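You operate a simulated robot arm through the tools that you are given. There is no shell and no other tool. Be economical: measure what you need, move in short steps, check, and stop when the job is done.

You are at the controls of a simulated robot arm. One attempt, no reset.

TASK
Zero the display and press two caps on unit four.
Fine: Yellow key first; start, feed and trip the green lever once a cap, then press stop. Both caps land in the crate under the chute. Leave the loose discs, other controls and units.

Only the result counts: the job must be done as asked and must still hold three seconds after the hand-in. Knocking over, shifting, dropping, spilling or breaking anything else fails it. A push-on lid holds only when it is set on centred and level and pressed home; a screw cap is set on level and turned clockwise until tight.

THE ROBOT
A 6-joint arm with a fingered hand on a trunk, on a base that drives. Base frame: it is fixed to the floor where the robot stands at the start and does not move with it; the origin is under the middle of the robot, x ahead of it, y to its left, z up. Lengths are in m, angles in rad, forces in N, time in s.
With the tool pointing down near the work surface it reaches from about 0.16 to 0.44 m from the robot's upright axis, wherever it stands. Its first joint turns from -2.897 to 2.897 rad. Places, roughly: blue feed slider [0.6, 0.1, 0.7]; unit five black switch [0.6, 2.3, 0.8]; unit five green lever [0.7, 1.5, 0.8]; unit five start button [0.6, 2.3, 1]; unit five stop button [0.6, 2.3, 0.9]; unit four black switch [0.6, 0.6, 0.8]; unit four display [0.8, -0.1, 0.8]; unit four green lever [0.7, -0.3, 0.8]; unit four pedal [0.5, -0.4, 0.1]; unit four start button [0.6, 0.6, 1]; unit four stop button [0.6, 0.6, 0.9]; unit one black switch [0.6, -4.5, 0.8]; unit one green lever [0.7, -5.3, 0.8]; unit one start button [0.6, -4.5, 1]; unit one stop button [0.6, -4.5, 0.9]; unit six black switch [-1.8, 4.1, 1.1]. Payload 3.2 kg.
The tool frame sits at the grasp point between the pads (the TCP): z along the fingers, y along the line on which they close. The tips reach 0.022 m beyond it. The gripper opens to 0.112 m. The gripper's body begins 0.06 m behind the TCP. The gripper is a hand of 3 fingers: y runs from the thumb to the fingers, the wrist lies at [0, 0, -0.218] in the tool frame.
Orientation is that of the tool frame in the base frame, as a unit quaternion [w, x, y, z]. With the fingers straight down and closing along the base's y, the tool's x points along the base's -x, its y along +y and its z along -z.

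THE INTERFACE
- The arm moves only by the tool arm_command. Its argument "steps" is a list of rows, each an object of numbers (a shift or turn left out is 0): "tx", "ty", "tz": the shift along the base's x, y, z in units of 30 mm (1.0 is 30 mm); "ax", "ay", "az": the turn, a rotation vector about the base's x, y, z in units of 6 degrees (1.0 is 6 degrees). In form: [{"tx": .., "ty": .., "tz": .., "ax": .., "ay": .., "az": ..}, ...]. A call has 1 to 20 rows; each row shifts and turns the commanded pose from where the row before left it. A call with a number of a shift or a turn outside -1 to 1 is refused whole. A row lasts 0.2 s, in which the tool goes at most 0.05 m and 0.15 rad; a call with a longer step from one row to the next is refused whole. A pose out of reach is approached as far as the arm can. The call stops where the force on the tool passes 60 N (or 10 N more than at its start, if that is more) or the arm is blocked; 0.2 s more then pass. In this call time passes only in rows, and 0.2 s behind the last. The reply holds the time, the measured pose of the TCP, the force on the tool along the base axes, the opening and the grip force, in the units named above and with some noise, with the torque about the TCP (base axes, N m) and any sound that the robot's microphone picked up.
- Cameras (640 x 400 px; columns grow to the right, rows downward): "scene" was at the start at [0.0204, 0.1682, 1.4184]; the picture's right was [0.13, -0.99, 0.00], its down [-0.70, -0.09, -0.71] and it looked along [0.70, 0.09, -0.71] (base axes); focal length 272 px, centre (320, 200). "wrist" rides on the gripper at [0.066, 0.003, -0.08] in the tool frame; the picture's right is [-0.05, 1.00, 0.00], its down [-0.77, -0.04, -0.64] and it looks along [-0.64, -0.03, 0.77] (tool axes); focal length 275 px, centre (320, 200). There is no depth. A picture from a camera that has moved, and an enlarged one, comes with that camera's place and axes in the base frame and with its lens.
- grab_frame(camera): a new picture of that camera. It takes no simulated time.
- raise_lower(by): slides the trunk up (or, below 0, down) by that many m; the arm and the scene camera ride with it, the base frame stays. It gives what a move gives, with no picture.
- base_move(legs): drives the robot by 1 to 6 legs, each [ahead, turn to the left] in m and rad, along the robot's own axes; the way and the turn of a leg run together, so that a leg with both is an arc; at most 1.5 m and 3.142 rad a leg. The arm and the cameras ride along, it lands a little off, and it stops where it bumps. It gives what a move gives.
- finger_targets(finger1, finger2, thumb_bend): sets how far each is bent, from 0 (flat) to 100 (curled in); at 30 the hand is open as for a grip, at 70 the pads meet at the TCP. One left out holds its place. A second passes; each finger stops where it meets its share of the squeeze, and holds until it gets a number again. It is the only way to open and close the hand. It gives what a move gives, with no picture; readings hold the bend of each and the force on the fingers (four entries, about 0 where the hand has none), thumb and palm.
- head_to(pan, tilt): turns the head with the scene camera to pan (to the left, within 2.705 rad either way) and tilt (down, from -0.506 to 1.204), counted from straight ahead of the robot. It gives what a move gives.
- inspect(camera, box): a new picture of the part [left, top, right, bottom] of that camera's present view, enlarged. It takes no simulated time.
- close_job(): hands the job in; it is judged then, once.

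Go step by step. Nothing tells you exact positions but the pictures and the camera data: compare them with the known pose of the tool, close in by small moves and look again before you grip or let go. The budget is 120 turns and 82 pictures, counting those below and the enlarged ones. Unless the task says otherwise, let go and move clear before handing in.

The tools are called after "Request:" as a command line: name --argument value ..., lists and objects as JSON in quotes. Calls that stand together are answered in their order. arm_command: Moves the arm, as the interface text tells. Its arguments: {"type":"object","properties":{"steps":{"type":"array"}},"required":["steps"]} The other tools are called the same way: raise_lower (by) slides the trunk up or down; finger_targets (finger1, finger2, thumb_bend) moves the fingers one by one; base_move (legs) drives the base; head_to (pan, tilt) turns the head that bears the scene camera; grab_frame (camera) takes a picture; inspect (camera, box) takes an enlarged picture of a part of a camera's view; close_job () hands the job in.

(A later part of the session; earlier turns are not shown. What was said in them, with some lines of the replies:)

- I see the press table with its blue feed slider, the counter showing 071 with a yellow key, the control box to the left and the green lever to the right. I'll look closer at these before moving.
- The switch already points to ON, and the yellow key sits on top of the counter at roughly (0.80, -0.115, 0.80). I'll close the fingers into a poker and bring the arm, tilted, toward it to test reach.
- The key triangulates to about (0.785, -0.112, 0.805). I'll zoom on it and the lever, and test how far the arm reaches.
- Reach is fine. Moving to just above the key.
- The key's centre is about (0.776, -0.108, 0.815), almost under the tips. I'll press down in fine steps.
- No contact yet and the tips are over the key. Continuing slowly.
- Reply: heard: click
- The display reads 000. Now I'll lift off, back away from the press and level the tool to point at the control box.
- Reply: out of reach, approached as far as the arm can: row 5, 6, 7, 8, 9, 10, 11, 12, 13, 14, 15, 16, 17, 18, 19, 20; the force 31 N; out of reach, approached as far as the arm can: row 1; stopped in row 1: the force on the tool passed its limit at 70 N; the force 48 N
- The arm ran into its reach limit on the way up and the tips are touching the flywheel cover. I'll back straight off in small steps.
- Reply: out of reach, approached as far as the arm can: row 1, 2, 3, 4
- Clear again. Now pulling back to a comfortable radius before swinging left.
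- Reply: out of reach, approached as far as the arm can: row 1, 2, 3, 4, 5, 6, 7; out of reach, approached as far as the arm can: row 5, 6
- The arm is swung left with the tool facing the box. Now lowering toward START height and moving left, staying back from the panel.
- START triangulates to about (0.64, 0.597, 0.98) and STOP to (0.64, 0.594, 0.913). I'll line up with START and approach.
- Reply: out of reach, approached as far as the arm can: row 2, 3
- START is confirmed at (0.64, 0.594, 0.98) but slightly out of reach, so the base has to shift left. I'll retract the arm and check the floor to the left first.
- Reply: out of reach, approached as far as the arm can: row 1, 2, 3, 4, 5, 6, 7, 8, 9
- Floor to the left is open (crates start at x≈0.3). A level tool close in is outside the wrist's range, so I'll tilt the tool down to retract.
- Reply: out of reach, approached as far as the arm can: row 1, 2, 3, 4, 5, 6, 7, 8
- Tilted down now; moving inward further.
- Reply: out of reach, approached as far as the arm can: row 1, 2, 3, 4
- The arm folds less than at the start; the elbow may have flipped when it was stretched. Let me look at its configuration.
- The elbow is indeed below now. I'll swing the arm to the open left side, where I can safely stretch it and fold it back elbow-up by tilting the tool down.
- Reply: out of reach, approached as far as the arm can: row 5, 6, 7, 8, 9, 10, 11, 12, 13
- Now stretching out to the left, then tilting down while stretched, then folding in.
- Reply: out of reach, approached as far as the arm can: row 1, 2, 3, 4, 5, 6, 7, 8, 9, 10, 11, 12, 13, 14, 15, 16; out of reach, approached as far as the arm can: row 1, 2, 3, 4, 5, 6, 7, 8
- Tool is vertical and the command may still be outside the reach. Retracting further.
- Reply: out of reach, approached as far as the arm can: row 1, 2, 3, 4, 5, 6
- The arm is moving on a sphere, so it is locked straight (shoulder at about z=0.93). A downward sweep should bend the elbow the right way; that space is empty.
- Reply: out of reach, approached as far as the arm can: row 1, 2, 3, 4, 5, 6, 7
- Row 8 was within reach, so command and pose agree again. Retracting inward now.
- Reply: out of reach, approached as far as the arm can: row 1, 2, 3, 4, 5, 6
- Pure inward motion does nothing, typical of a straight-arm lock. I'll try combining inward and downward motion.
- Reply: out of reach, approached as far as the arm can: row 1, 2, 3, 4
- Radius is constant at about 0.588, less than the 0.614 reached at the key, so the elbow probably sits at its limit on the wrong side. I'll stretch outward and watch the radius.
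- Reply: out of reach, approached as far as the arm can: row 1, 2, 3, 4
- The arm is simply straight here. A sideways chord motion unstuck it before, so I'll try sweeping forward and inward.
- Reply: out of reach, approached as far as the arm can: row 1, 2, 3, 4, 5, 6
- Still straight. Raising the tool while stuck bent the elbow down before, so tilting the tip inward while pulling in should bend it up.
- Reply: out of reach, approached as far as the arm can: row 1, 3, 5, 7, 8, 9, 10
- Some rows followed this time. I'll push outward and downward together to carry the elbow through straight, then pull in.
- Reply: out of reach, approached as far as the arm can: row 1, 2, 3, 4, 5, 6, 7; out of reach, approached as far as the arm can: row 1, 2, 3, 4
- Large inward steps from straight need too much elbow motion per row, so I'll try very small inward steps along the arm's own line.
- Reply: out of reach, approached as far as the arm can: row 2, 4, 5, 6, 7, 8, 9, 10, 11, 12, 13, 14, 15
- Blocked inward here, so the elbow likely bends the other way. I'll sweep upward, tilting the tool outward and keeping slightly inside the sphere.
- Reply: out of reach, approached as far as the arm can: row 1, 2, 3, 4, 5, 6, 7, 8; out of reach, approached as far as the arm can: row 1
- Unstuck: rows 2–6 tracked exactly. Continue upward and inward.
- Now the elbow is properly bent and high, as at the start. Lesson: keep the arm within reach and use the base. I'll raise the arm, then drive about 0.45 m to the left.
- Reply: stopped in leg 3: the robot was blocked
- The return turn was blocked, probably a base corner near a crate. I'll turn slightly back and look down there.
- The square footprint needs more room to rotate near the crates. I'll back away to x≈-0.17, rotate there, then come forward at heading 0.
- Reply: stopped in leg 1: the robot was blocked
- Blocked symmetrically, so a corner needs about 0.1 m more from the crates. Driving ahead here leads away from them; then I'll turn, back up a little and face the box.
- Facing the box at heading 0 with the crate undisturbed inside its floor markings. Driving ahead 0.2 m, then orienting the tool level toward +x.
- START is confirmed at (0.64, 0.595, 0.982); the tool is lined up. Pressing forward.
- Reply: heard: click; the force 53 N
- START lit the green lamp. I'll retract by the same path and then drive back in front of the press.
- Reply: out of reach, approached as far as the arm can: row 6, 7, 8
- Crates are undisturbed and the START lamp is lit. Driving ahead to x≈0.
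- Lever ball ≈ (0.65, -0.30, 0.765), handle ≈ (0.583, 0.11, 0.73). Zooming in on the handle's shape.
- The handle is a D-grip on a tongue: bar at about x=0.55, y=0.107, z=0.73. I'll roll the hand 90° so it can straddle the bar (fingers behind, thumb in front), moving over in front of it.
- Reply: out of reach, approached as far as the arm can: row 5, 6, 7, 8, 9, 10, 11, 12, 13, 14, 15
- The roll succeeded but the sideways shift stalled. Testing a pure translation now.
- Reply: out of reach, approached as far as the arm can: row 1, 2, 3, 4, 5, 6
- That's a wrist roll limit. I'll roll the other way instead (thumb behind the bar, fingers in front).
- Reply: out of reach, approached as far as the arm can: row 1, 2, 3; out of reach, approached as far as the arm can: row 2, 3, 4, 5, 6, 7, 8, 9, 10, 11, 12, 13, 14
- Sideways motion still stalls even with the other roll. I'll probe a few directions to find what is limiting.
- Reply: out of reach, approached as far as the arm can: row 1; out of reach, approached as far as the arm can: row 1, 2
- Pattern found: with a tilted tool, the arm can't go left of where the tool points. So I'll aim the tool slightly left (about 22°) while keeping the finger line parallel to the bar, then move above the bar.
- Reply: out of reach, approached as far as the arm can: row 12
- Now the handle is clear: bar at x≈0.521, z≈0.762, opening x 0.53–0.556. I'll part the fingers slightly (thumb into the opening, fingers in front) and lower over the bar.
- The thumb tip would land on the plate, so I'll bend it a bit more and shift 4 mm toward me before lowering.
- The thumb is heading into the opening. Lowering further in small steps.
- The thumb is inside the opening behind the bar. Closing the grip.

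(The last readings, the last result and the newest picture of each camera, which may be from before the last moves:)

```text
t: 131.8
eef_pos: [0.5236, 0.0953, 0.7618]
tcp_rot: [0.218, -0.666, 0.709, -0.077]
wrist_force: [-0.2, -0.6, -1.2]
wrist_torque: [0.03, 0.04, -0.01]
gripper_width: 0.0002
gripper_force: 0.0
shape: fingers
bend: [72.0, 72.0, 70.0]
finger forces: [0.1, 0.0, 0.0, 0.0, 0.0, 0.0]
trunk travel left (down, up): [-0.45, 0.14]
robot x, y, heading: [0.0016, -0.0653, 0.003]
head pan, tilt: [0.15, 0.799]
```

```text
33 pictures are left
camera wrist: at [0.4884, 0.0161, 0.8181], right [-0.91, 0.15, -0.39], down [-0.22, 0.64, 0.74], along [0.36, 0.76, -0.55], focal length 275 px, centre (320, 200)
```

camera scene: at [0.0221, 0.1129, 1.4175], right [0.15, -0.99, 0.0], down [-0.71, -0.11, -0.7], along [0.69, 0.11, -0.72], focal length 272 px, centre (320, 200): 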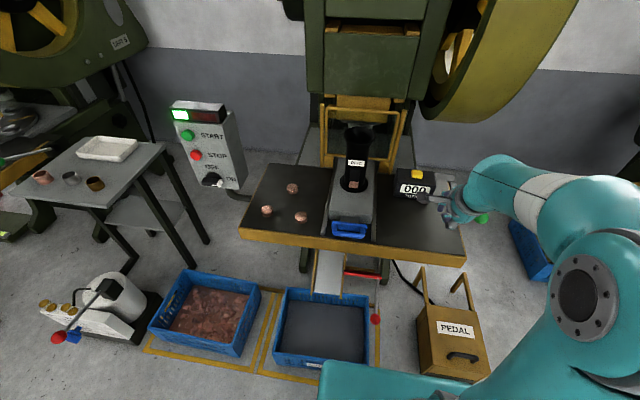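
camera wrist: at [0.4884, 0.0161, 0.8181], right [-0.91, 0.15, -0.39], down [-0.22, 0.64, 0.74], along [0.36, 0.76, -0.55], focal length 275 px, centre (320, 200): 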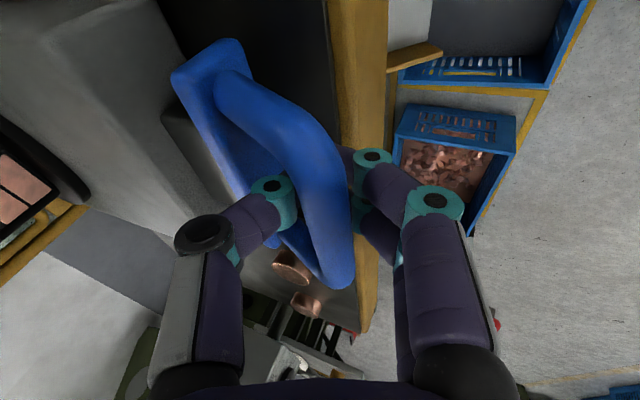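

The fingertips have met beneath the bar, caging it. Now pushing the slider in (+x) gently.

Request:
arm_command --steps '[{"tx": 0.4}, {"tx": 0.4}, {"tx": 0.4}]'

Request:
inspect --camera "scene" --box '[290, 110, 430, 250]'

```text
t: 132.7
eef_pos: [0.5522, 0.0949, 0.7619]
tcp_rot: [0.215, -0.667, 0.709, -0.078]
wrist_force: [-46.8, -0.3, 1.6]
wrist_torque: [0.01, -0.05, 0.11]
gripper_width: 0.0069
gripper_force: 20.6
shape: fingers
bend: [71.0, 71.0, 77.0]
finger forces: [13.3, 12.6, 0.0, 0.0, 13.8, 0.0]
trunk travel left (down, up): [-0.45, 0.14]
robot x, y, heading: [-0.0014, -0.0621, 0.003]
head pan, tilt: [0.15, 0.799]
```

```text
2.86 times, centred on (360, 180) of scene
camera zoom: at [0.015, 0.1128, 1.4176], right [0.16, -0.99, 0.0], down [-0.7, -0.11, -0.7], along [0.69, 0.11, -0.71], focal length 778 px, centre (206, 257)
```

zoom: 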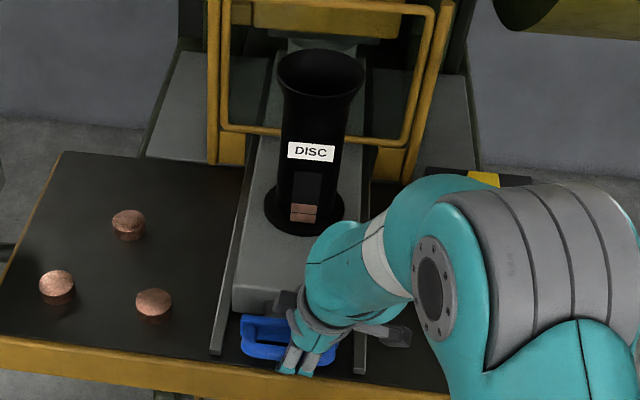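

The slider resists at 47 N without moving, so it is probably already home. Feeding then means pull out, then push back in. Pulling now.

Request:
arm_command --steps '[{"tx": -0.5}, {"tx": -0.5}, {"tx": -0.5}, {"tx": -0.4}, {"tx": -0.4}]'

Request:
inspect --camera "scene" --box '[290, 110, 430, 250]'

```text
t: 133.8
eef_pos: [0.4986, 0.0945, 0.7611]
tcp_rot: [0.219, -0.665, 0.71, -0.077]
wrist_force: [2.8, -0.1, 1.0]
wrist_torque: [0.0, -0.02, 0.01]
gripper_width: 0.0023
gripper_force: 0.9
shape: fingers
bend: [72.0, 72.0, 69.0]
finger forces: [0.0, 0.0, 0.0, 0.1, 2.8, 0.0]
out of reach, approached as far as the arm can: row 5
trunk travel left (down, up): [-0.45, 0.14]
robot x, y, heading: [0.0026, -0.0654, 0.005]
head pan, tilt: [0.15, 0.799]
```

```text
2.86 times, centred on (360, 180) of scene
camera zoom: at [0.0222, 0.1128, 1.4175], right [0.15, -0.99, 0.0], down [-0.71, -0.11, -0.7], along [0.69, 0.11, -0.72], focal length 778 px, centre (206, 257)
```

zoom: 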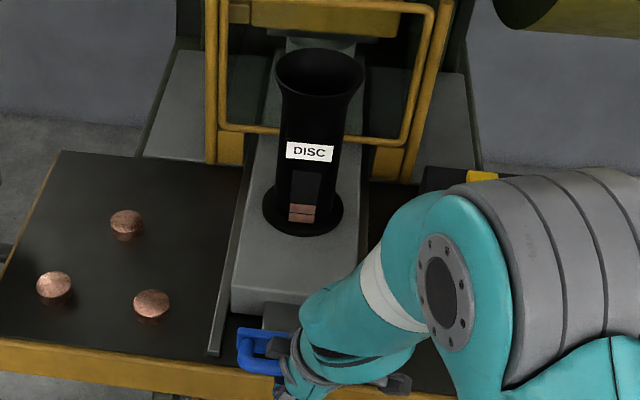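

Pulling works at about 3 N, but the arm's left-side limit is reached. I'll continue the pull by backing the base straight.

Request:
base_move --legs '[[-0.05, 0]]'

Request:
inspect --camera "scene" --box '[290, 110, 430, 250]'

```text
t: 134.8
eef_pos: [0.4482, 0.0963, 0.7625]
tcp_rot: [0.219, -0.667, 0.708, -0.078]
wrist_force: [-0.1, 0.3, 0.8]
wrist_torque: [-0.03, 0.01, 0.0]
gripper_width: 0.0002
gripper_force: 0.2
shape: fingers
bend: [72.0, 72.0, 70.0]
finger forces: [0.0, 0.0, 0.1, 0.0, 0.1, 0.0]
trunk travel left (down, up): [-0.45, 0.14]
robot x, y, heading: [-0.0463, -0.0653, 0.004]
head pan, tilt: [0.15, 0.799]
```

```text
2.86 times, centred on (360, 180) of scene
camera zoom: at [-0.0284, 0.1126, 1.4175], right [0.16, -0.99, 0.0], down [-0.71, -0.11, -0.7], along [0.69, 0.11, -0.72], focal length 778 px, centre (206, 257)
```

zoom: 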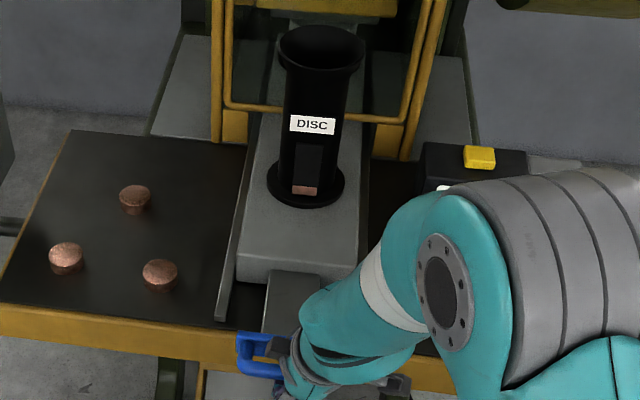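

A disc dropped into the slide (one fewer in the window). Pushing the slider back home.

Request:
base_move --legs '[[0.05, 0]]'

Request:
arm_command --steps '[{"tx": 0.4}, {"tx": 0.4}, {"tx": 0.4}, {"tx": 0.2}, {"tx": 0.2}, {"tx": 0.15}]'

Request:
inspect --camera "scene" --box '[290, 110, 430, 250]'

```text
t: 135.7
eef_pos: [0.4981, 0.0971, 0.7616]
tcp_rot: [0.219, -0.666, 0.709, -0.077]
wrist_force: [-2.4, -0.2, -0.9]
wrist_torque: [0.0, 0.0, 0.01]
gripper_width: 0.0004
gripper_force: 0.3
shape: fingers
bend: [72.0, 72.0, 70.0]
finger forces: [0.0, 1.4, 0.1, 0.1, 0.1, 0.0]
trunk travel left (down, up): [-0.45, 0.14]
robot x, y, heading: [0.0069, -0.0685, 0.005]
head pan, tilt: [0.15, 0.799]
```

```text
t: 137.1
eef_pos: [0.5439, 0.0963, 0.7618]
tcp_rot: [0.218, -0.667, 0.709, -0.076]
wrist_force: [-21.8, -2.5, -2.7]
wrist_torque: [0.02, -0.16, 0.12]
gripper_width: 0.003
gripper_force: 9.7
shape: fingers
bend: [72.0, 71.0, 71.0]
finger forces: [6.4, 10.4, 0.1, 0.0, 2.6, 0.1]
out of reach, approached as far as the arm can: row 1
trunk travel left (down, up): [-0.45, 0.14]
robot x, y, heading: [0.0007, -0.0646, 0.005]
head pan, tilt: [0.15, 0.799]
```

```text
2.86 times, centred on (360, 180) of scene
camera zoom: at [0.0193, 0.1128, 1.4175], right [0.16, -0.99, 0.0], down [-0.71, -0.11, -0.7], along [0.69, 0.11, -0.72], focal length 778 px, centre (206, 257)
```

zoom: 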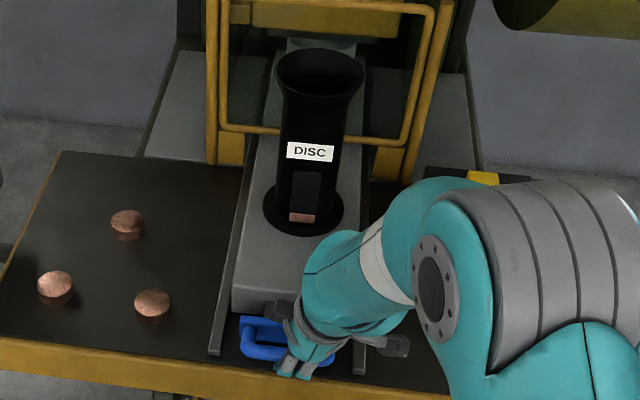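

Slider is home (22 N at the stop). Opening the fingers and lifting clear.

Request:
arm_command --steps '[{"tx": -0.25}, {"tx": -0.1}]'

Request:
finger_targets --finger1 48 --finger2 48 --thumb_bend 62

Request:
grab_frame --camera "wrist"

```text
t: 137.7
eef_pos: [0.5357, 0.0959, 0.7612]
tcp_rot: [0.218, -0.666, 0.709, -0.077]
wrist_force: [-0.9, 1.1, -8.7]
wrist_torque: [-0.05, -0.24, -0.06]
gripper_width: 0.0013
gripper_force: 3.8
shape: fingers
bend: [71.0, 71.0, 70.0]
finger forces: [1.7, 5.9, 0.0, 0.0, 0.1, 0.1]
trunk travel left (down, up): [-0.45, 0.14]
robot x, y, heading: [0.005, -0.0686, -0.002]
head pan, tilt: [0.15, 0.799]
```

```text
t: 138.7
eef_pos: [0.5347, 0.0965, 0.7613]
tcp_rot: [0.22, -0.665, 0.709, -0.078]
wrist_force: [-2.8, 0.1, 1.7]
wrist_torque: [0.02, -0.03, 0.01]
gripper_width: 0.0367
gripper_force: 1.9
shape: fingers
bend: [48.0, 48.0, 64.0]
finger forces: [0.0, 0.1, 0.0, 0.0, 3.7, 0.0]
trunk travel left (down, up): [-0.45, 0.14]
robot x, y, heading: [0.0026, -0.0632, 0.009]
head pan, tilt: [0.15, 0.799]
```

```text
28 pictures are left
camera wrist: at [0.4996, 0.0173, 0.8185], right [-0.91, 0.15, -0.39], down [-0.22, 0.63, 0.74], along [0.36, 0.76, -0.55], focal length 275 px, centre (320, 200)
```

wrist: 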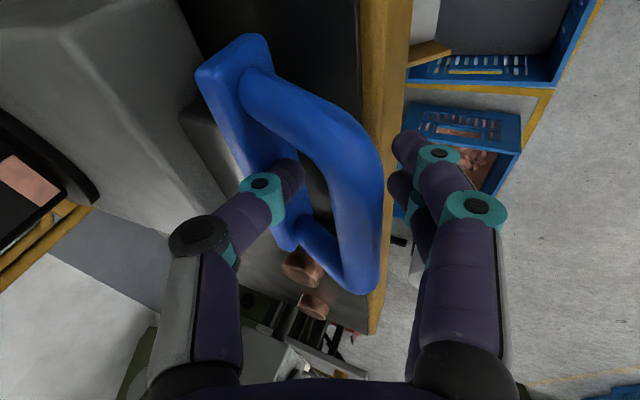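

Lifting straight out, then moving to above the green lever with fingers closed.

Request:
arm_command --steps '[{"tx": -0.2}, {"tz": 0.4}, {"tz": 0.8}, {"tz": 1}, {"tz": 1}, {"tz": 1}]'

Request:
finger_targets --finger1 70 --finger2 70 --thumb_bend 70

Request:
arm_command --steps '[{"ty": -0.95, "ax": -0.5}, {"ty": -0.95, "ax": -0.5}, {"ty": -0.95, "ax": -0.5}, {"ty": -0.95, "ax": -0.5}, {"ty": -0.95, "ay": -0.6}, {"ty": -0.95, "ay": -0.6}, {"ty": -0.95, "tx": 0.3, "ay": -0.6}, {"ty": -0.95, "tx": 0.3, "ay": -0.6}, {"ty": -0.95, "tx": 0.3, "ay": -0.6}, {"ty": -0.95, "tx": 0.4, "ay": -0.6}, {"ty": -0.95, "tx": 0.4}, {"ty": -0.95, "tx": 0.4}, {"ty": -0.95, "tx": 0.4}, {"ty": -0.95, "tx": 0.4}]'

Request:
grab_frame --camera "wrist"

Request:
grab_frame --camera "scene"

```text
t: 140.1
eef_pos: [0.5291, 0.0929, 0.8867]
tcp_rot: [0.22, -0.667, 0.708, -0.073]
wrist_force: [-1.0, 0.1, 0.7]
wrist_torque: [-0.04, -0.01, -0.02]
gripper_width: 0.0405
gripper_force: 0.1
shape: fingers
bend: [48.0, 48.0, 62.0]
finger forces: [0.0, 0.1, 0.0, 0.1, 0.0, 0.0]
out of reach, approached as far as the arm can: row 6
trunk travel left (down, up): [-0.45, 0.14]
robot x, y, heading: [0.0039, -0.0649, 0.002]
head pan, tilt: [0.15, 0.799]
```

```text
t: 141.1
eef_pos: [0.5295, 0.0916, 0.8874]
tcp_rot: [0.221, -0.667, 0.708, -0.073]
wrist_force: [-0.1, -0.6, -0.5]
wrist_torque: [-0.02, 0.02, -0.01]
gripper_width: 0.003
gripper_force: 0.1
shape: fingers
bend: [70.0, 70.0, 70.0]
finger forces: [0.1, 0.0, 0.1, 0.0, 0.0, 0.0]
trunk travel left (down, up): [-0.45, 0.14]
robot x, y, heading: [0.0013, -0.0645, 0.005]
head pan, tilt: [0.15, 0.799]
```

```text
t: 144.1
eef_pos: [0.624, -0.3269, 0.891]
tcp_rot: [0.296, -0.65, 0.654, -0.251]
wrist_force: [-0.3, 0.5, 0.3]
wrist_torque: [0.01, 0.07, 0.0]
gripper_width: 0.0025
gripper_force: 0.1
shape: fingers
bend: [70.0, 70.0, 70.0]
finger forces: [0.0, 0.1, 0.0, 0.1, 0.0, 0.1]
out of reach, approached as far as the arm can: row 2, 3, 4
trunk travel left (down, up): [-0.45, 0.14]
robot x, y, heading: [0.0025, -0.0677, 0.005]
head pan, tilt: [0.15, 0.799]
```

```text
27 pictures are left
camera wrist: at [0.5671, -0.3978, 0.9398], right [-0.7, 0.08, -0.71], down [-0.44, 0.73, 0.52], along [0.56, 0.68, -0.48], focal length 275 px, centre (320, 200)
```

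wrist: 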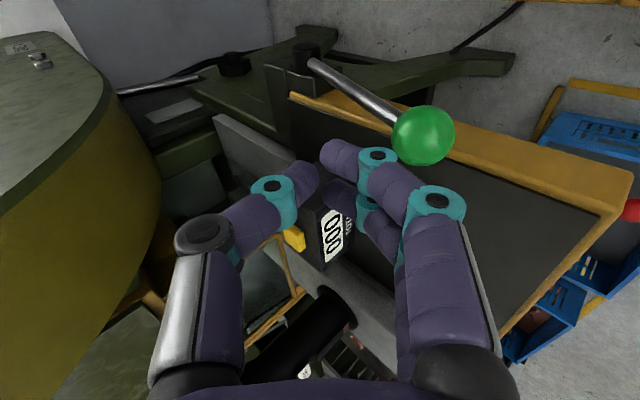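

```text
26 pictures are left
camera scene: at [0.0223, 0.1126, 1.4175], right [0.15, -0.99, 0.0], down [-0.71, -0.11, -0.7], along [0.69, 0.11, -0.72], focal length 272 px, centre (320, 200)
```

scene: 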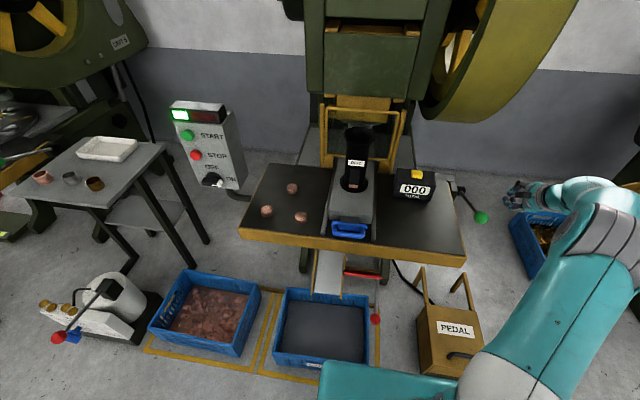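

Ball at (0.646, -0.292, 0.768); the rod runs back along +x to its pivot, so it trips downward. Centring above the ball and lowering.

Request:
arm_command --steps '[{"tx": 0.15, "ty": 0.6}, {"tx": 0.1, "ty": 0.56}, {"tz": -0.9}, {"tz": -0.9}, {"tz": -0.5}]'

Request:
inspect --camera "scene" --box '[390, 140, 550, 260]'

```text
t: 145.3
eef_pos: [0.63, -0.291, 0.819]
tcp_rot: [0.296, -0.649, 0.653, -0.253]
wrist_force: [-0.8, 0.0, -0.5]
wrist_torque: [0.04, -0.01, -0.02]
gripper_width: 0.0027
gripper_force: 0.1
shape: fingers
bend: [70.0, 70.0, 70.0]
finger forces: [0.0, 0.0, 0.0, 0.0, 0.1, 0.0]
trunk travel left (down, up): [-0.45, 0.14]
robot x, y, heading: [0.0023, -0.0649, 0.004]
head pan, tilt: [0.15, 0.799]
```

```text
3.33 times, centred on (470, 200) of scene
camera zoom: at [0.0222, 0.1128, 1.4175], right [0.15, -0.99, 0.0], down [-0.71, -0.11, -0.7], along [0.69, 0.11, -0.72], focal length 908 px, centre (-180, 200)
```

zoom: 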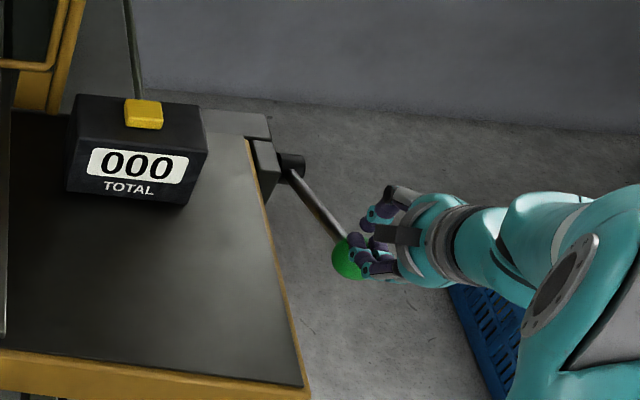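

Tips are over the ball. Pressing down.

Request:
arm_command --steps '[{"tz": -0.3}, {"tz": -0.3}, {"tz": -0.3}, {"tz": -0.3}]'

```text
t: 146.3
eef_pos: [0.6311, -0.2916, 0.7848]
tcp_rot: [0.297, -0.649, 0.654, -0.252]
wrist_force: [-1.4, -1.0, 2.9]
wrist_torque: [-0.02, -0.02, -0.05]
gripper_width: 0.0002
gripper_force: 2.8
shape: fingers
bend: [71.0, 70.0, 70.0]
finger forces: [4.2, 0.1, 0.0, 0.0, 0.0, 0.0]
trunk travel left (down, up): [-0.45, 0.14]
robot x, y, heading: [0.0016, -0.0697, 0.008]
head pan, tilt: [0.15, 0.799]
```

Contact at about 4 N. Continuing downward.

Request:
arm_command --steps '[{"tz": -0.3}, {"tz": -0.3}, {"tz": -0.3}]'

Request:
inspect --camera "scene" --box '[390, 140, 550, 260]'

```text
t: 147.1
eef_pos: [0.6289, -0.2916, 0.7591]
tcp_rot: [0.296, -0.649, 0.654, -0.252]
wrist_force: [-8.5, -0.1, 12.1]
wrist_torque: [-0.1, 0.26, -0.05]
gripper_width: 0.0
gripper_force: 7.4
shape: fingers
bend: [72.0, 70.0, 70.0]
finger forces: [13.7, 0.9, 0.1, 0.0, 0.0, 0.0]
trunk travel left (down, up): [-0.45, 0.14]
robot x, y, heading: [0.0014, -0.0684, 0.01]
head pan, tilt: [0.15, 0.799]
```

```text
3.33 times, centred on (470, 200) of scene
camera zoom: at [0.0198, 0.1132, 1.4176], right [0.15, -0.99, 0.0], down [-0.71, -0.11, -0.7], along [0.69, 0.11, -0.72], focal length 908 px, centre (-180, 200)
```

zoom: 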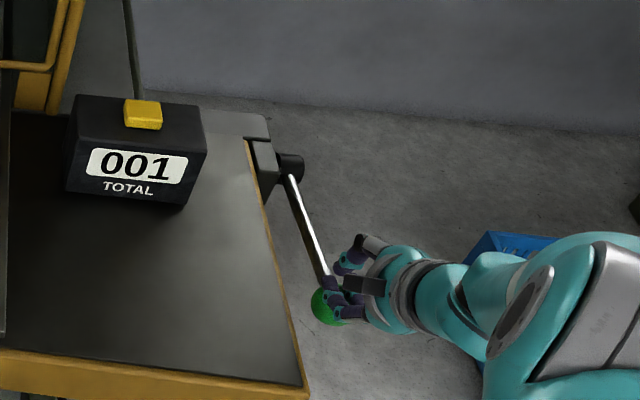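

The counter went to 001: one stroke done. Lifting off the lever and checking the result.

Request:
arm_command --steps '[{"tz": 0.5}, {"tz": 1}, {"tz": 1}, {"tz": 1}, {"tz": 1}]'

Request:
grab_frame --camera "scene"

```text
t: 148.3
eef_pos: [0.6305, -0.2926, 0.8937]
tcp_rot: [0.296, -0.649, 0.654, -0.251]
wrist_force: [-0.3, 0.3, -0.7]
wrist_torque: [0.04, 0.03, -0.01]
gripper_width: 0.0022
gripper_force: 0.1
shape: fingers
bend: [70.0, 70.0, 70.0]
finger forces: [0.0, 0.0, 0.0, 0.0, 0.0, 0.0]
trunk travel left (down, up): [-0.45, 0.14]
robot x, y, heading: [0.0061, -0.0677, 0.002]
head pan, tilt: [0.15, 0.799]
```

```text
23 pictures are left
camera scene: at [0.022, 0.1129, 1.4174], right [0.16, -0.99, 0.0], down [-0.71, -0.11, -0.7], along [0.69, 0.11, -0.72], focal length 272 px, centre (320, 200)
```

scene: 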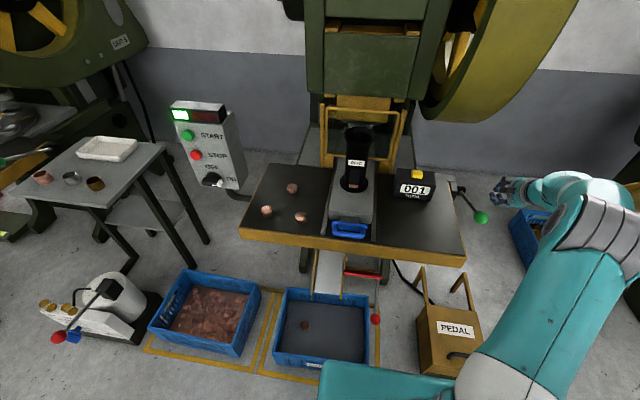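

The first cap is in the crate and the lever sprang back. Returning to the feed handle.

Request:
arm_command --steps '[{"ty": 0.917, "tx": -0.25, "ay": 0.6}, {"ty": 0.917, "tx": -0.25, "ay": 0.6}, {"ty": 0.917, "tx": -0.25, "ay": 0.6}, {"ty": 0.917, "tx": -0.25, "ay": 0.6}, {"ty": 0.917, "tx": -0.25, "ay": 0.6, "ax": 0.5}, {"ty": 0.917, "tx": -0.25, "ay": 0.6, "ax": 0.5}, {"ty": 0.917, "tx": -0.25, "ax": 0.5}, {"ty": 0.917, "tx": -0.25, "ax": 0.5}, {"ty": 0.917, "tx": -0.25}, {"ty": 0.917, "tx": -0.25}, {"ty": 0.917, "tx": -0.25}, {"ty": 0.917, "tx": -0.25}, {"ty": 0.917, "tx": -0.25}, {"ty": 0.917, "tx": -0.25}]'

Request:
finger_targets --finger1 48 --finger2 48 --thumb_bend 62

```text
t: 151.3
eef_pos: [0.526, 0.0957, 0.8922]
tcp_rot: [0.238, -0.661, 0.709, -0.053]
wrist_force: [-0.1, -0.5, -0.2]
wrist_torque: [0.01, 0.03, 0.01]
gripper_width: 0.0023
gripper_force: 0.0
shape: fingers
bend: [70.0, 70.0, 70.0]
finger forces: [0.0, 0.0, 0.0, 0.0, 0.0, 0.0]
trunk travel left (down, up): [-0.45, 0.14]
robot x, y, heading: [0.0027, -0.0682, 0.001]
head pan, tilt: [0.15, 0.799]
```

```text
t: 152.3
eef_pos: [0.5244, 0.0943, 0.8924]
tcp_rot: [0.239, -0.662, 0.709, -0.053]
wrist_force: [0.8, 0.7, -0.3]
wrist_torque: [-0.01, 0.0, -0.01]
gripper_width: 0.0406
gripper_force: 0.1
shape: fingers
bend: [48.0, 48.0, 62.0]
finger forces: [0.0, 0.1, 0.0, 0.1, 0.1, 0.1]
trunk travel left (down, up): [-0.45, 0.14]
robot x, y, heading: [0.0045, -0.0656, 0.005]
head pan, tilt: [0.15, 0.799]
```

Same pose as before. Lowering onto the handle.

Request:
arm_command --steps '[{"tz": -1}, {"tz": -1}, {"tz": -1}, {"tz": -0.7}]'

Request:
grab_frame --camera "wrist"

```text
t: 153.3
eef_pos: [0.5254, 0.0938, 0.7801]
tcp_rot: [0.239, -0.661, 0.71, -0.053]
wrist_force: [-0.1, -1.0, 0.2]
wrist_torque: [0.01, 0.05, -0.01]
gripper_width: 0.0407
gripper_force: 0.0
shape: fingers
bend: [48.0, 48.0, 62.0]
finger forces: [0.1, 0.1, 0.0, 0.0, 0.0, 0.0]
trunk travel left (down, up): [-0.45, 0.14]
robot x, y, heading: [0.0049, -0.0661, 0.002]
head pan, tilt: [0.15, 0.799]
```

```text
22 pictures are left
camera wrist: at [0.4921, 0.0109, 0.8328], right [-0.91, 0.16, -0.38], down [-0.22, 0.58, 0.78], along [0.35, 0.79, -0.5], focal length 275 px, centre (320, 200)
```

wrist: 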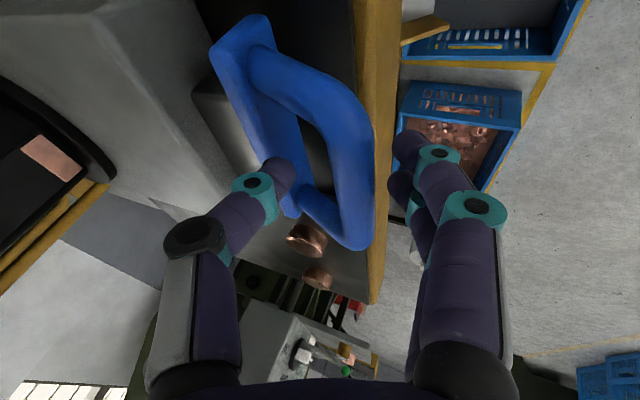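

Nearly identical to the first time; shifting 3 mm toward me, then lowering and closing.

Request:
arm_command --steps '[{"tx": -0.1, "tz": -0.2}, {"tz": -0.2}, {"tz": -0.2}]'

Request:
finger_targets --finger1 72 --finger2 72 --thumb_bend 70

Request:
grab_frame --camera "wrist"

```text
t: 154.1
eef_pos: [0.5229, 0.0934, 0.7635]
tcp_rot: [0.239, -0.661, 0.709, -0.052]
wrist_force: [-0.5, 0.1, -0.2]
wrist_torque: [0.0, 0.04, 0.01]
gripper_width: 0.0408
gripper_force: 0.1
shape: fingers
bend: [48.0, 48.0, 62.0]
finger forces: [0.0, 0.1, 0.1, 0.0, 0.0, 0.1]
trunk travel left (down, up): [-0.45, 0.14]
robot x, y, heading: [0.0043, -0.0622, 0.005]
head pan, tilt: [0.15, 0.799]
```

```text
t: 155.1
eef_pos: [0.5235, 0.0941, 0.7641]
tcp_rot: [0.239, -0.661, 0.709, -0.052]
wrist_force: [-0.2, -0.5, -1.0]
wrist_torque: [-0.05, 0.01, 0.02]
gripper_width: 0.0003
gripper_force: 0.3
shape: fingers
bend: [72.0, 72.0, 70.0]
finger forces: [0.1, 0.6, 0.1, 0.0, 0.0, 0.0]
trunk travel left (down, up): [-0.45, 0.14]
robot x, y, heading: [0.0021, -0.0676, 0.005]
head pan, tilt: [0.15, 0.799]
```

```text
21 pictures are left
camera wrist: at [0.4889, 0.0108, 0.8152], right [-0.91, 0.16, -0.38], down [-0.22, 0.58, 0.78], along [0.35, 0.79, -0.5], focal length 275 px, centre (320, 200)
```

wrist: 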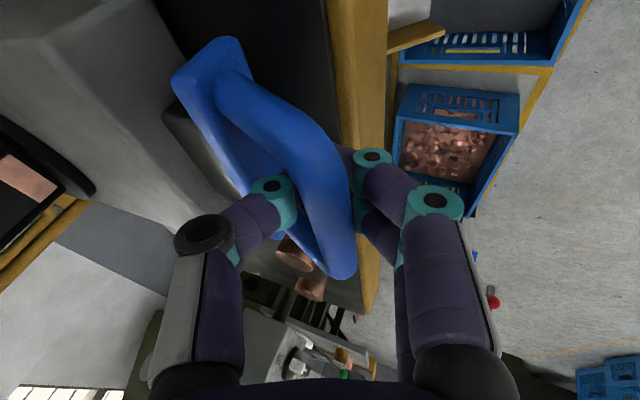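

Caged again. Pulling out with the base (0.075 m), as the arm alone ran into its limit before.

Request:
base_move --legs '[[-0.075, 0]]'

Request:
inspect --camera "scene" --box '[290, 110, 430, 250]'

```text
t: 156.1
eef_pos: [0.4461, 0.094, 0.7636]
tcp_rot: [0.238, -0.662, 0.709, -0.052]
wrist_force: [-0.1, -0.3, 0.3]
wrist_torque: [0.0, -0.01, -0.01]
gripper_width: 0.0001
gripper_force: 0.4
shape: fingers
bend: [72.0, 72.0, 70.0]
finger forces: [0.0, 0.3, 0.0, 0.0, 0.2, 0.0]
trunk travel left (down, up): [-0.45, 0.14]
robot x, y, heading: [-0.0736, -0.0689, 0.009]
head pan, tilt: [0.15, 0.799]
```

```text
2.86 times, centred on (360, 180) of scene
camera zoom: at [-0.054, 0.1126, 1.4175], right [0.16, -0.99, 0.0], down [-0.71, -0.11, -0.7], along [0.69, 0.11, -0.72], focal length 778 px, centre (206, 257)
```

zoom: 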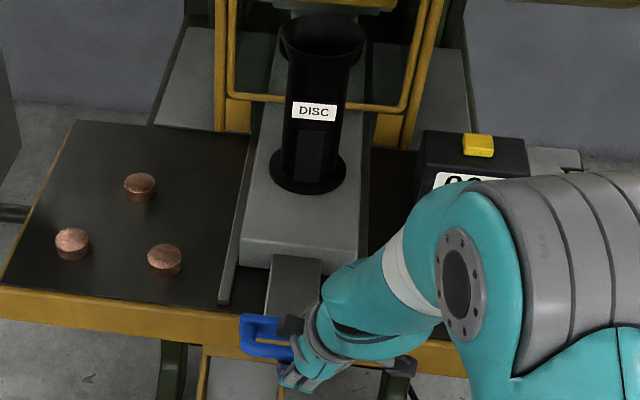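

The last disc dropped from the magazine. Pushing the slider home.

Request:
base_move --legs '[[0.075, 0]]'

Request:
arm_command --steps '[{"tx": 0.2}, {"tx": 0.15}, {"tx": 0.15}, {"tx": 0.15}]'

```text
t: 157.2
eef_pos: [0.522, 0.0941, 0.7627]
tcp_rot: [0.238, -0.662, 0.709, -0.052]
wrist_force: [-1.0, 0.2, -1.9]
wrist_torque: [0.0, -0.01, -0.01]
gripper_width: 0.0004
gripper_force: 0.6
shape: fingers
bend: [72.0, 71.0, 70.0]
finger forces: [0.1, 1.7, 0.1, 0.1, 0.0, 0.0]
trunk travel left (down, up): [-0.45, 0.14]
robot x, y, heading: [0.0019, -0.0645, 0.007]
head pan, tilt: [0.15, 0.799]
```

```text
t: 158.2
eef_pos: [0.5403, 0.0948, 0.7632]
tcp_rot: [0.238, -0.663, 0.708, -0.051]
wrist_force: [-18.3, -2.5, -3.0]
wrist_torque: [0.02, -0.07, 0.11]
gripper_width: 0.0046
gripper_force: 7.5
shape: fingers
bend: [71.0, 71.0, 70.0]
finger forces: [5.4, 9.6, 0.0, 0.0, 0.1, 0.0]
trunk travel left (down, up): [-0.45, 0.14]
robot x, y, heading: [0.0019, -0.0663, 0.001]
head pan, tilt: [0.15, 0.799]
```

Home at the stop (18 N). Releasing, lifting and going to the lever as before.

Request:
arm_command --steps '[{"tx": -0.25}, {"tx": -0.05}]'

Request:
finger_targets --finger1 48 --finger2 48 --thumb_bend 62

Request:
arm_command --steps '[{"tx": -0.2}, {"tz": 0.4}, {"tz": 0.8}, {"tz": 1}, {"tz": 1}, {"tz": 1}]'

Request:
finger_targets --finger1 70 --finger2 70 --thumb_bend 70

Request:
arm_command --steps '[{"ty": -0.93, "ax": -0.5}, {"ty": -0.93, "ax": -0.5}, {"ty": -0.93, "ax": -0.5}, {"ty": -0.93, "ax": -0.5}, {"ty": -0.93, "ay": -0.6}, {"ty": -0.93, "ay": -0.6}, {"ty": -0.93, "tx": 0.3, "ay": -0.6}, {"ty": -0.93, "tx": 0.3, "ay": -0.6}, {"ty": -0.93, "tx": 0.3, "ay": -0.6}, {"ty": -0.93, "tx": 0.4, "ay": -0.6}, {"ty": -0.93, "tx": 0.4}, {"ty": -0.93, "tx": 0.4}, {"ty": -0.93, "tx": 0.4}, {"ty": -0.93, "tx": 0.4}]'

Request:
grab_frame --camera "scene"

```text
t: 158.8
eef_pos: [0.5331, 0.0943, 0.7642]
tcp_rot: [0.24, -0.662, 0.708, -0.054]
wrist_force: [-1.7, 1.6, -7.6]
wrist_torque: [-0.05, -0.16, 0.0]
gripper_width: 0.0015
gripper_force: 3.0
shape: fingers
bend: [71.0, 71.0, 70.0]
finger forces: [1.3, 5.4, 0.0, 0.0, 0.1, 0.1]
trunk travel left (down, up): [-0.45, 0.14]
robot x, y, heading: [0.0058, -0.0629, 0.008]
head pan, tilt: [0.15, 0.799]
```

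```text
t: 159.8
eef_pos: [0.5331, 0.0948, 0.7633]
tcp_rot: [0.239, -0.662, 0.709, -0.052]
wrist_force: [-1.9, 1.1, 1.2]
wrist_torque: [-0.01, 0.01, -0.03]
gripper_width: 0.0384
gripper_force: 0.5
shape: fingers
bend: [48.0, 48.0, 63.0]
finger forces: [0.0, 0.1, 0.1, 0.0, 1.7, 0.0]
trunk travel left (down, up): [-0.45, 0.14]
robot x, y, heading: [0.0055, -0.0706, 0.006]
head pan, tilt: [0.15, 0.799]
```

```text
t: 161.2
eef_pos: [0.5255, 0.0949, 0.8891]
tcp_rot: [0.239, -0.663, 0.708, -0.052]
wrist_force: [-0.4, -0.5, 0.4]
wrist_torque: [0.02, 0.02, 0.0]
gripper_width: 0.0405
gripper_force: 0.0
shape: fingers
bend: [48.0, 48.0, 62.0]
finger forces: [0.0, 0.1, 0.0, 0.0, 0.0, 0.0]
trunk travel left (down, up): [-0.45, 0.14]
robot x, y, heading: [0.0019, -0.0669, 0.009]
head pan, tilt: [0.15, 0.799]
```

```text
t: 162.2
eef_pos: [0.5266, 0.0941, 0.8903]
tcp_rot: [0.238, -0.662, 0.709, -0.052]
wrist_force: [0.3, -0.8, -0.3]
wrist_torque: [0.0, 0.01, -0.05]
gripper_width: 0.0028
gripper_force: 0.0
shape: fingers
bend: [70.0, 70.0, 70.0]
finger forces: [0.0, 0.0, 0.1, 0.0, 0.0, 0.0]
trunk travel left (down, up): [-0.45, 0.14]
robot x, y, heading: [0.0039, -0.0662, 0.008]
head pan, tilt: [0.15, 0.799]
```

```text
t: 165.2
eef_pos: [0.6153, -0.3128, 0.8904]
tcp_rot: [0.297, -0.647, 0.655, -0.252]
wrist_force: [-0.5, 1.4, 0.1]
wrist_torque: [0.0, 0.05, -0.04]
gripper_width: 0.0029
gripper_force: 0.1
shape: fingers
bend: [70.0, 70.0, 70.0]
finger forces: [0.0, 0.0, 0.0, 0.1, 0.0, 0.0]
out of reach, approached as far as the arm can: row 3, 4
trunk travel left (down, up): [-0.45, 0.14]
robot x, y, heading: [0.0023, -0.0648, 0.007]
head pan, tilt: [0.15, 0.799]
```

```text
19 pictures are left
camera scene: at [0.0216, 0.1128, 1.4175], right [0.16, -0.99, 0.0], down [-0.71, -0.11, -0.7], along [0.69, 0.11, -0.72], focal length 272 px, centre (320, 200)
```

scene: 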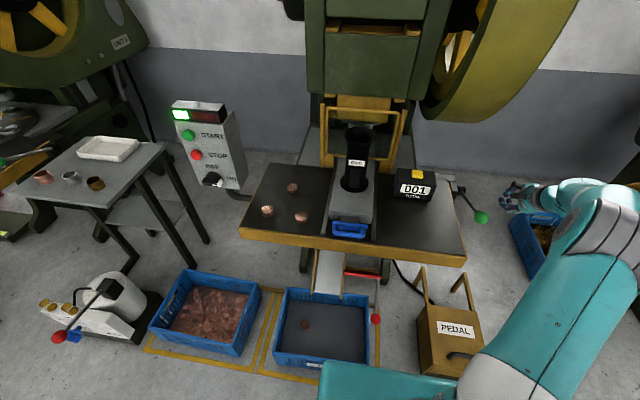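

The handle is home. Centring on the ball and pressing down as before.

Request:
arm_command --steps '[{"tx": 0.25, "ty": 0.4}, {"tx": 0.24, "ty": 0.33}, {"tz": -1}, {"tz": -1}, {"tz": -0.5}, {"tz": -0.3}, {"tz": -0.3}, {"tz": -0.3}]'

Request:
arm_command --steps '[{"tz": -0.3}, {"tz": -0.3}, {"tz": -0.3}, {"tz": -0.1}]'

Request:
inspect --camera "scene" --box '[390, 140, 550, 260]'

```text
t: 167.0
eef_pos: [0.6306, -0.2915, 0.7891]
tcp_rot: [0.296, -0.647, 0.655, -0.252]
wrist_force: [-1.2, -1.5, 3.4]
wrist_torque: [-0.05, 0.06, 0.0]
gripper_width: 0.0
gripper_force: 1.7
shape: fingers
bend: [71.0, 70.0, 70.0]
finger forces: [4.2, 0.0, 0.0, 0.0, 0.0, 0.0]
trunk travel left (down, up): [-0.45, 0.14]
robot x, y, heading: [0.0019, -0.0667, 0.004]
head pan, tilt: [0.15, 0.799]
```

```text
t: 168.0
eef_pos: [0.6299, -0.292, 0.7608]
tcp_rot: [0.297, -0.647, 0.655, -0.253]
wrist_force: [-9.9, -0.7, 11.4]
wrist_torque: [-0.15, 0.28, -0.07]
gripper_width: 0.0
gripper_force: 7.2
shape: fingers
bend: [72.0, 70.0, 70.0]
finger forces: [13.9, 0.0, 0.0, 0.1, 0.0, 0.1]
trunk travel left (down, up): [-0.45, 0.14]
robot x, y, heading: [0.0021, -0.0666, 0.007]
head pan, tilt: [0.15, 0.799]
```

```text
3.33 times, centred on (470, 200) of scene
camera zoom: at [0.0189, 0.1133, 1.4176], right [0.16, -0.99, 0.0], down [-0.71, -0.11, -0.7], along [0.69, 0.11, -0.72], focal length 908 px, centre (-180, 200)
```

zoom: 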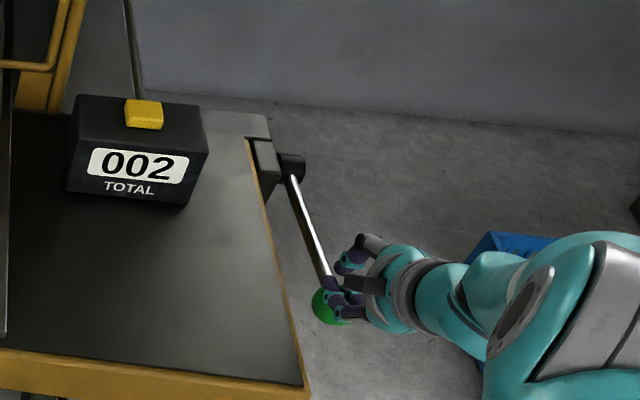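

Counter reads 002. Lifting off and checking the crate, then folding the arm for the drive.

Request:
arm_command --steps '[{"tz": 0.5}, {"tz": 1}, {"tz": 1}, {"tz": 1}, {"tz": 1}, {"tx": -0.5, "ay": 0.5, "tz": 0.5}, {"tx": -0.6, "ty": 0.4, "ay": 0.5, "tz": 0.5}, {"tx": -0.6, "ty": 0.4, "ay": 0.5, "tz": 0.5}, {"tx": -0.6, "ty": 0.4, "ay": 0.5, "tz": 0.5}, {"tx": -0.6, "ty": 0.4, "ay": 0.5, "tz": 0.5}, {"tx": -0.6, "ty": 0.4, "ay": 0.5, "tz": 0.5}, {"tx": -0.6, "ty": 0.4}, {"tx": -0.6, "ty": 0.4}]'

Request:
inspect --camera "scene" --box '[240, 140, 500, 380]'

```text
t: 170.8
eef_pos: [0.49, -0.2071, 0.9841]
tcp_rot: [0.19, -0.679, 0.694, -0.147]
wrist_force: [1.2, -0.5, 0.0]
wrist_torque: [-0.04, -0.02, 0.02]
gripper_width: 0.0022
gripper_force: 0.1
shape: fingers
bend: [70.0, 70.0, 70.0]
finger forces: [0.0, 0.1, 0.1, 0.1, 0.0, 0.0]
trunk travel left (down, up): [-0.45, 0.14]
robot x, y, heading: [0.002, -0.0656, 0.01]
head pan, tilt: [0.15, 0.799]
```

```text
1.67 times, centred on (370, 260) of scene
camera zoom: at [0.0212, 0.1131, 1.4174], right [0.16, -0.99, 0.0], down [-0.71, -0.11, -0.7], along [0.69, 0.11, -0.72], focal length 454 px, centre (237, 100)
```

zoom: 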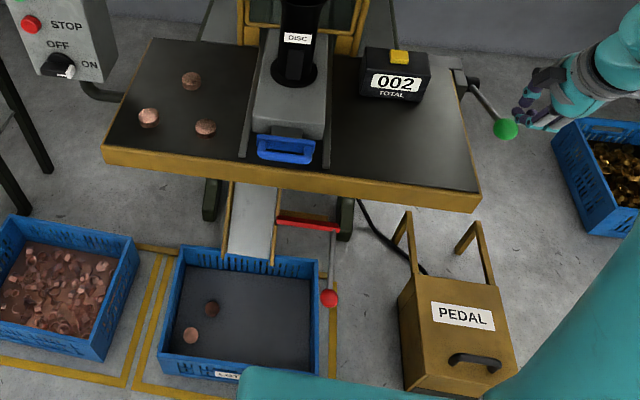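

Both caps are in the crate and everything else is undisturbed. Driving back to the control box.

Request:
base_move --legs '[[-0.25, 0], [0, 1.565], [0.7, 0], [0, -1.57]]'

Request:
base_move --legs '[[0.2, 0]]'

Request:
head_to --pan 0.0 --tilt 0.8

Request:
grab_frame --camera "scene"

```text
t: 183.7
eef_pos: [0.2291, 0.4834, 0.9841]
tcp_rot: [0.189, -0.675, 0.698, -0.148]
wrist_force: [-0.5, 0.1, -0.3]
wrist_torque: [0.02, 0.0, -0.02]
gripper_width: 0.0023
gripper_force: 0.0
shape: fingers
bend: [70.0, 70.0, 70.0]
finger forces: [0.0, 0.0, 0.0, 0.0, 0.1, 0.1]
trunk travel left (down, up): [-0.45, 0.14]
robot x, y, heading: [-0.2544, 0.6296, -0.002]
head pan, tilt: [0.15, 0.799]
```

```text
t: 185.3
eef_pos: [0.4307, 0.4809, 0.9836]
tcp_rot: [0.189, -0.675, 0.697, -0.149]
wrist_force: [0.3, 0.1, 0.5]
wrist_torque: [0.02, 0.01, 0.03]
gripper_width: 0.0025
gripper_force: 0.0
shape: fingers
bend: [70.0, 70.0, 70.0]
finger forces: [0.1, 0.1, 0.0, 0.1, 0.0, 0.0]
trunk travel left (down, up): [-0.45, 0.14]
robot x, y, heading: [-0.0562, 0.6279, -0.006]
head pan, tilt: [0.15, 0.799]
```

```text
t: 186.0
eef_pos: [0.4301, 0.4819, 0.9828]
tcp_rot: [0.189, -0.675, 0.698, -0.149]
wrist_force: [-0.2, -0.4, 0.1]
wrist_torque: [-0.02, -0.02, -0.01]
gripper_width: 0.0025
gripper_force: 0.0
shape: fingers
bend: [70.0, 70.0, 70.0]
finger forces: [0.0, 0.1, 0.0, 0.0, 0.0, 0.1]
trunk travel left (down, up): [-0.45, 0.14]
robot x, y, heading: [-0.054, 0.6289, -0.002]
head pan, tilt: [0.0, 0.799]
```

```text
16 pictures are left
camera scene: at [-0.033, 0.7953, 1.4175], right [-0.01, -1.0, 0.0], down [-0.72, 0.0, -0.7], along [0.7, 0.0, -0.72], focal length 272 px, centre (320, 200)
```

scene: 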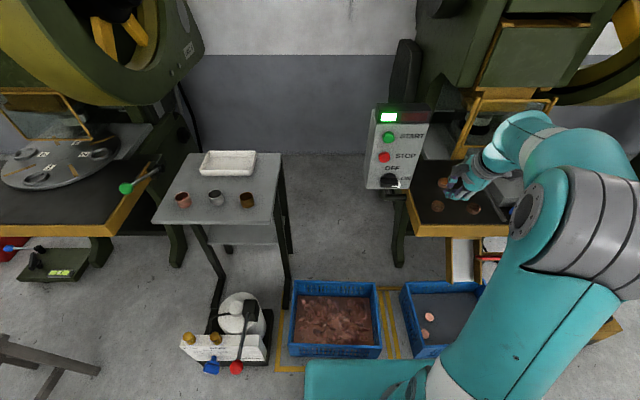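

STOP is at (0.64, 0.598, 0.912). Levelling the tool and lining up in front of it.

Request:
arm_command --steps '[{"tx": 0.45, "tz": -0.25, "ay": -1}, {"tx": 0.45, "tz": -0.25, "ay": -1}, {"tx": 0.45, "tz": -0.25, "ay": -1}, {"tx": 0.45, "tz": -0.25, "ay": -1}, {"tx": 0.45, "tz": -0.25, "ay": -1}, {"tx": 0.45, "tz": -0.25, "ay": -1}, {"tx": 0.45, "tz": -0.25, "ay": -1}, {"tx": 0.45, "tz": -0.25, "ay": -1}, {"tx": 0.2, "ty": 0.95}, {"ty": 0.95}, {"ty": 0.95}, {"ty": 0.95}]'

Request:
inspect --camera "scene" --box '[320, 60, 480, 220]'

Request:
grab_frame --camera "wrist"

```text
t: 188.6
eef_pos: [0.5437, 0.5963, 0.9242]
tcp_rot: [0.457, -0.556, 0.56, -0.41]
wrist_force: [-0.3, 0.4, -0.4]
wrist_torque: [0.03, -0.03, 0.03]
gripper_width: 0.0026
gripper_force: 0.1
shape: fingers
bend: [70.0, 70.0, 70.0]
finger forces: [0.1, 0.1, 0.0, 0.0, 0.1, 0.0]
trunk travel left (down, up): [-0.45, 0.14]
robot x, y, heading: [-0.0513, 0.6261, 0.003]
head pan, tilt: [0.0, 0.799]
```

```text
2.50 times, centred on (400, 140) of scene
camera zoom: at [-0.0331, 0.7954, 1.4174], right [-0.01, -1.0, 0.0], down [-0.72, 0.0, -0.7], along [0.7, 0.0, -0.72], focal length 681 px, centre (120, 350)
```

zoom: 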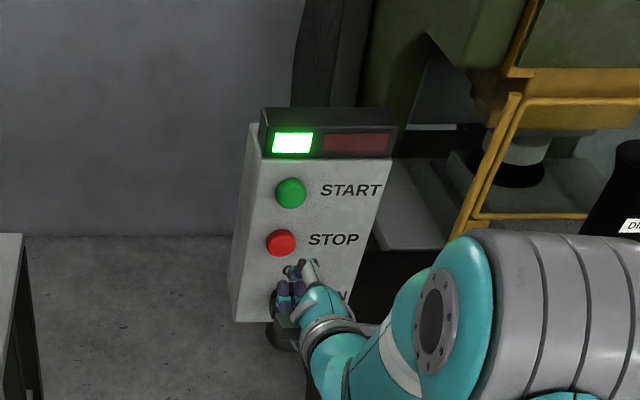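

```text
14 pictures are left
camera wrist: at [0.4704, 0.526, 0.9369], right [-0.25, 0.09, -0.96], down [-0.63, 0.74, 0.23], along [0.73, 0.67, -0.13], focal length 275 px, centre (320, 200)
```

wrist: 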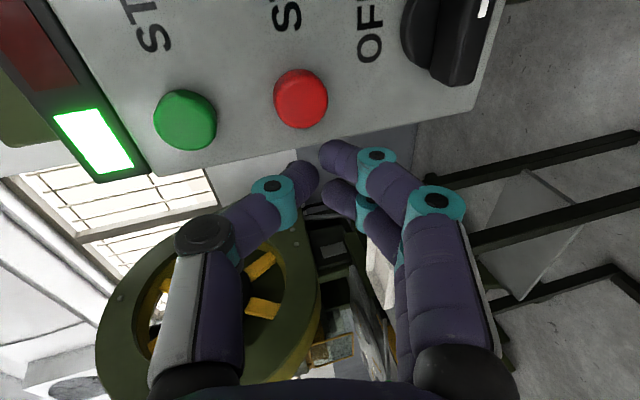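

Aligned on STOP; lowering 7 mm and pressing forward.

Request:
arm_command --steps '[{"tx": 0.8, "tz": -0.25, "ty": -0.05}, {"tx": 0.8}, {"tx": 0.3}, {"tx": 0.2}, {"tx": 0.15}, {"tx": 0.15}]'

Request:
inspect --camera "scene" --box '[320, 60, 480, 220]'

```text
t: 190.0
eef_pos: [0.6143, 0.5941, 0.9185]
tcp_rot: [0.457, -0.555, 0.56, -0.411]
wrist_force: [-9.0, 0.1, 4.4]
wrist_torque: [-0.01, -0.07, -0.04]
gripper_width: 0.0004
gripper_force: 4.8
shape: fingers
bend: [70.0, 70.0, 71.0]
finger forces: [0.1, 0.1, 0.1, 0.0, 9.2, 0.0]
trunk travel left (down, up): [-0.45, 0.14]
robot x, y, heading: [-0.0559, 0.628, -0.007]
head pan, tilt: [0.0, 0.799]
heard: click
```

```text
2.50 times, centred on (400, 140) of scene
camera zoom: at [-0.035, 0.7952, 1.4176], right [-0.01, -1.0, 0.0], down [-0.72, 0.0, -0.7], along [0.7, 0.0, -0.72], focal length 681 px, centre (120, 350)
```

zoom: 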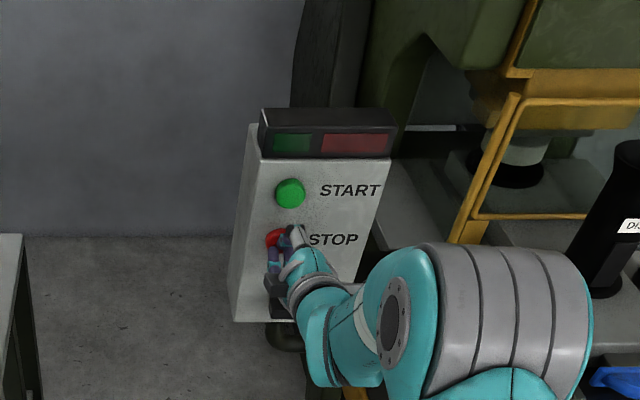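

STOP clicked and the green lamp is out. Backing the hand straight off and taking a last look.

Request:
arm_command --steps '[{"tx": -0.6}, {"tx": -0.8}, {"tx": -0.8}, {"tx": -0.8}]'

Request:
base_move --legs '[[-0.15, 0]]'

Request:
head_to --pan -0.4 --tilt 0.75

Request:
grab_frame --camera "scene"

```text
t: 191.0
eef_pos: [0.5255, 0.5927, 0.9156]
tcp_rot: [0.456, -0.556, 0.561, -0.411]
wrist_force: [-0.3, 0.3, -0.3]
wrist_torque: [0.02, 0.01, -0.01]
gripper_width: 0.002
gripper_force: 0.2
shape: fingers
bend: [70.0, 70.0, 70.0]
finger forces: [0.1, 0.0, 0.1, 0.0, 0.0, 0.1]
trunk travel left (down, up): [-0.45, 0.14]
robot x, y, heading: [-0.0543, 0.6263, -0.005]
head pan, tilt: [0.0, 0.799]
```

```text
t: 192.4
eef_pos: [0.3767, 0.5951, 0.9178]
tcp_rot: [0.458, -0.555, 0.56, -0.411]
wrist_force: [-0.3, -0.7, -0.6]
wrist_torque: [-0.01, 0.0, 0.0]
gripper_width: 0.002
gripper_force: 0.0
shape: fingers
bend: [70.0, 70.0, 70.0]
finger forces: [0.0, 0.0, 0.0, 0.1, 0.1, 0.0]
trunk travel left (down, up): [-0.45, 0.14]
robot x, y, heading: [-0.2082, 0.6313, -0.004]
head pan, tilt: [0.0, 0.799]
```

```text
t: 193.3
eef_pos: [0.376, 0.594, 0.916]
tcp_rot: [0.457, -0.556, 0.56, -0.41]
wrist_force: [0.4, 0.0, -0.3]
wrist_torque: [-0.04, -0.01, 0.0]
gripper_width: 0.0019
gripper_force: 0.0
shape: fingers
bend: [70.0, 70.0, 70.0]
finger forces: [0.0, 0.0, 0.0, 0.0, 0.0, 0.0]
trunk travel left (down, up): [-0.45, 0.14]
robot x, y, heading: [-0.2104, 0.6301, 0.002]
head pan, tilt: [-0.4, 0.75]
```

```text
12 pictures are left
camera scene: at [-0.1884, 0.7638, 1.4215], right [-0.39, -0.92, 0.0], down [-0.63, 0.27, -0.73], along [0.67, -0.29, -0.68], focal length 272 px, centre (320, 200)
```

scene: 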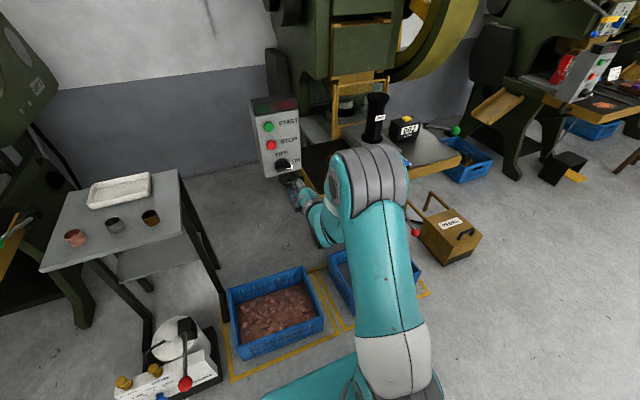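

The display shows 002, both caps are in the crate, the lamp is off and the hand is clear, so I'm handing in.

Request:
close_job

```text
The job is handed in.
```

I zeroed the display, pressed two caps on unit four, and handed the job in. The counter reads 002, both caps are in the crate under the chute, and stop has been pressed with the green lamp out.

Three contacts were not part of the job, and I saw no damage or shift from them in the pictures:
- **Flywheel cover:** the fingertips pressed against it, with up to about 70 N on the tool, while the arm was backing off the yellow key.
- **Base turns:** the base was blocked twice while turning near the crates, most likely by touching one. In the pictures afterwards both crates still stood inside their floor markings.
- **Feed slider:** I first pushed it inward against its stop, at about 47 N, before finding that it feeds by pulling out and pushing back.
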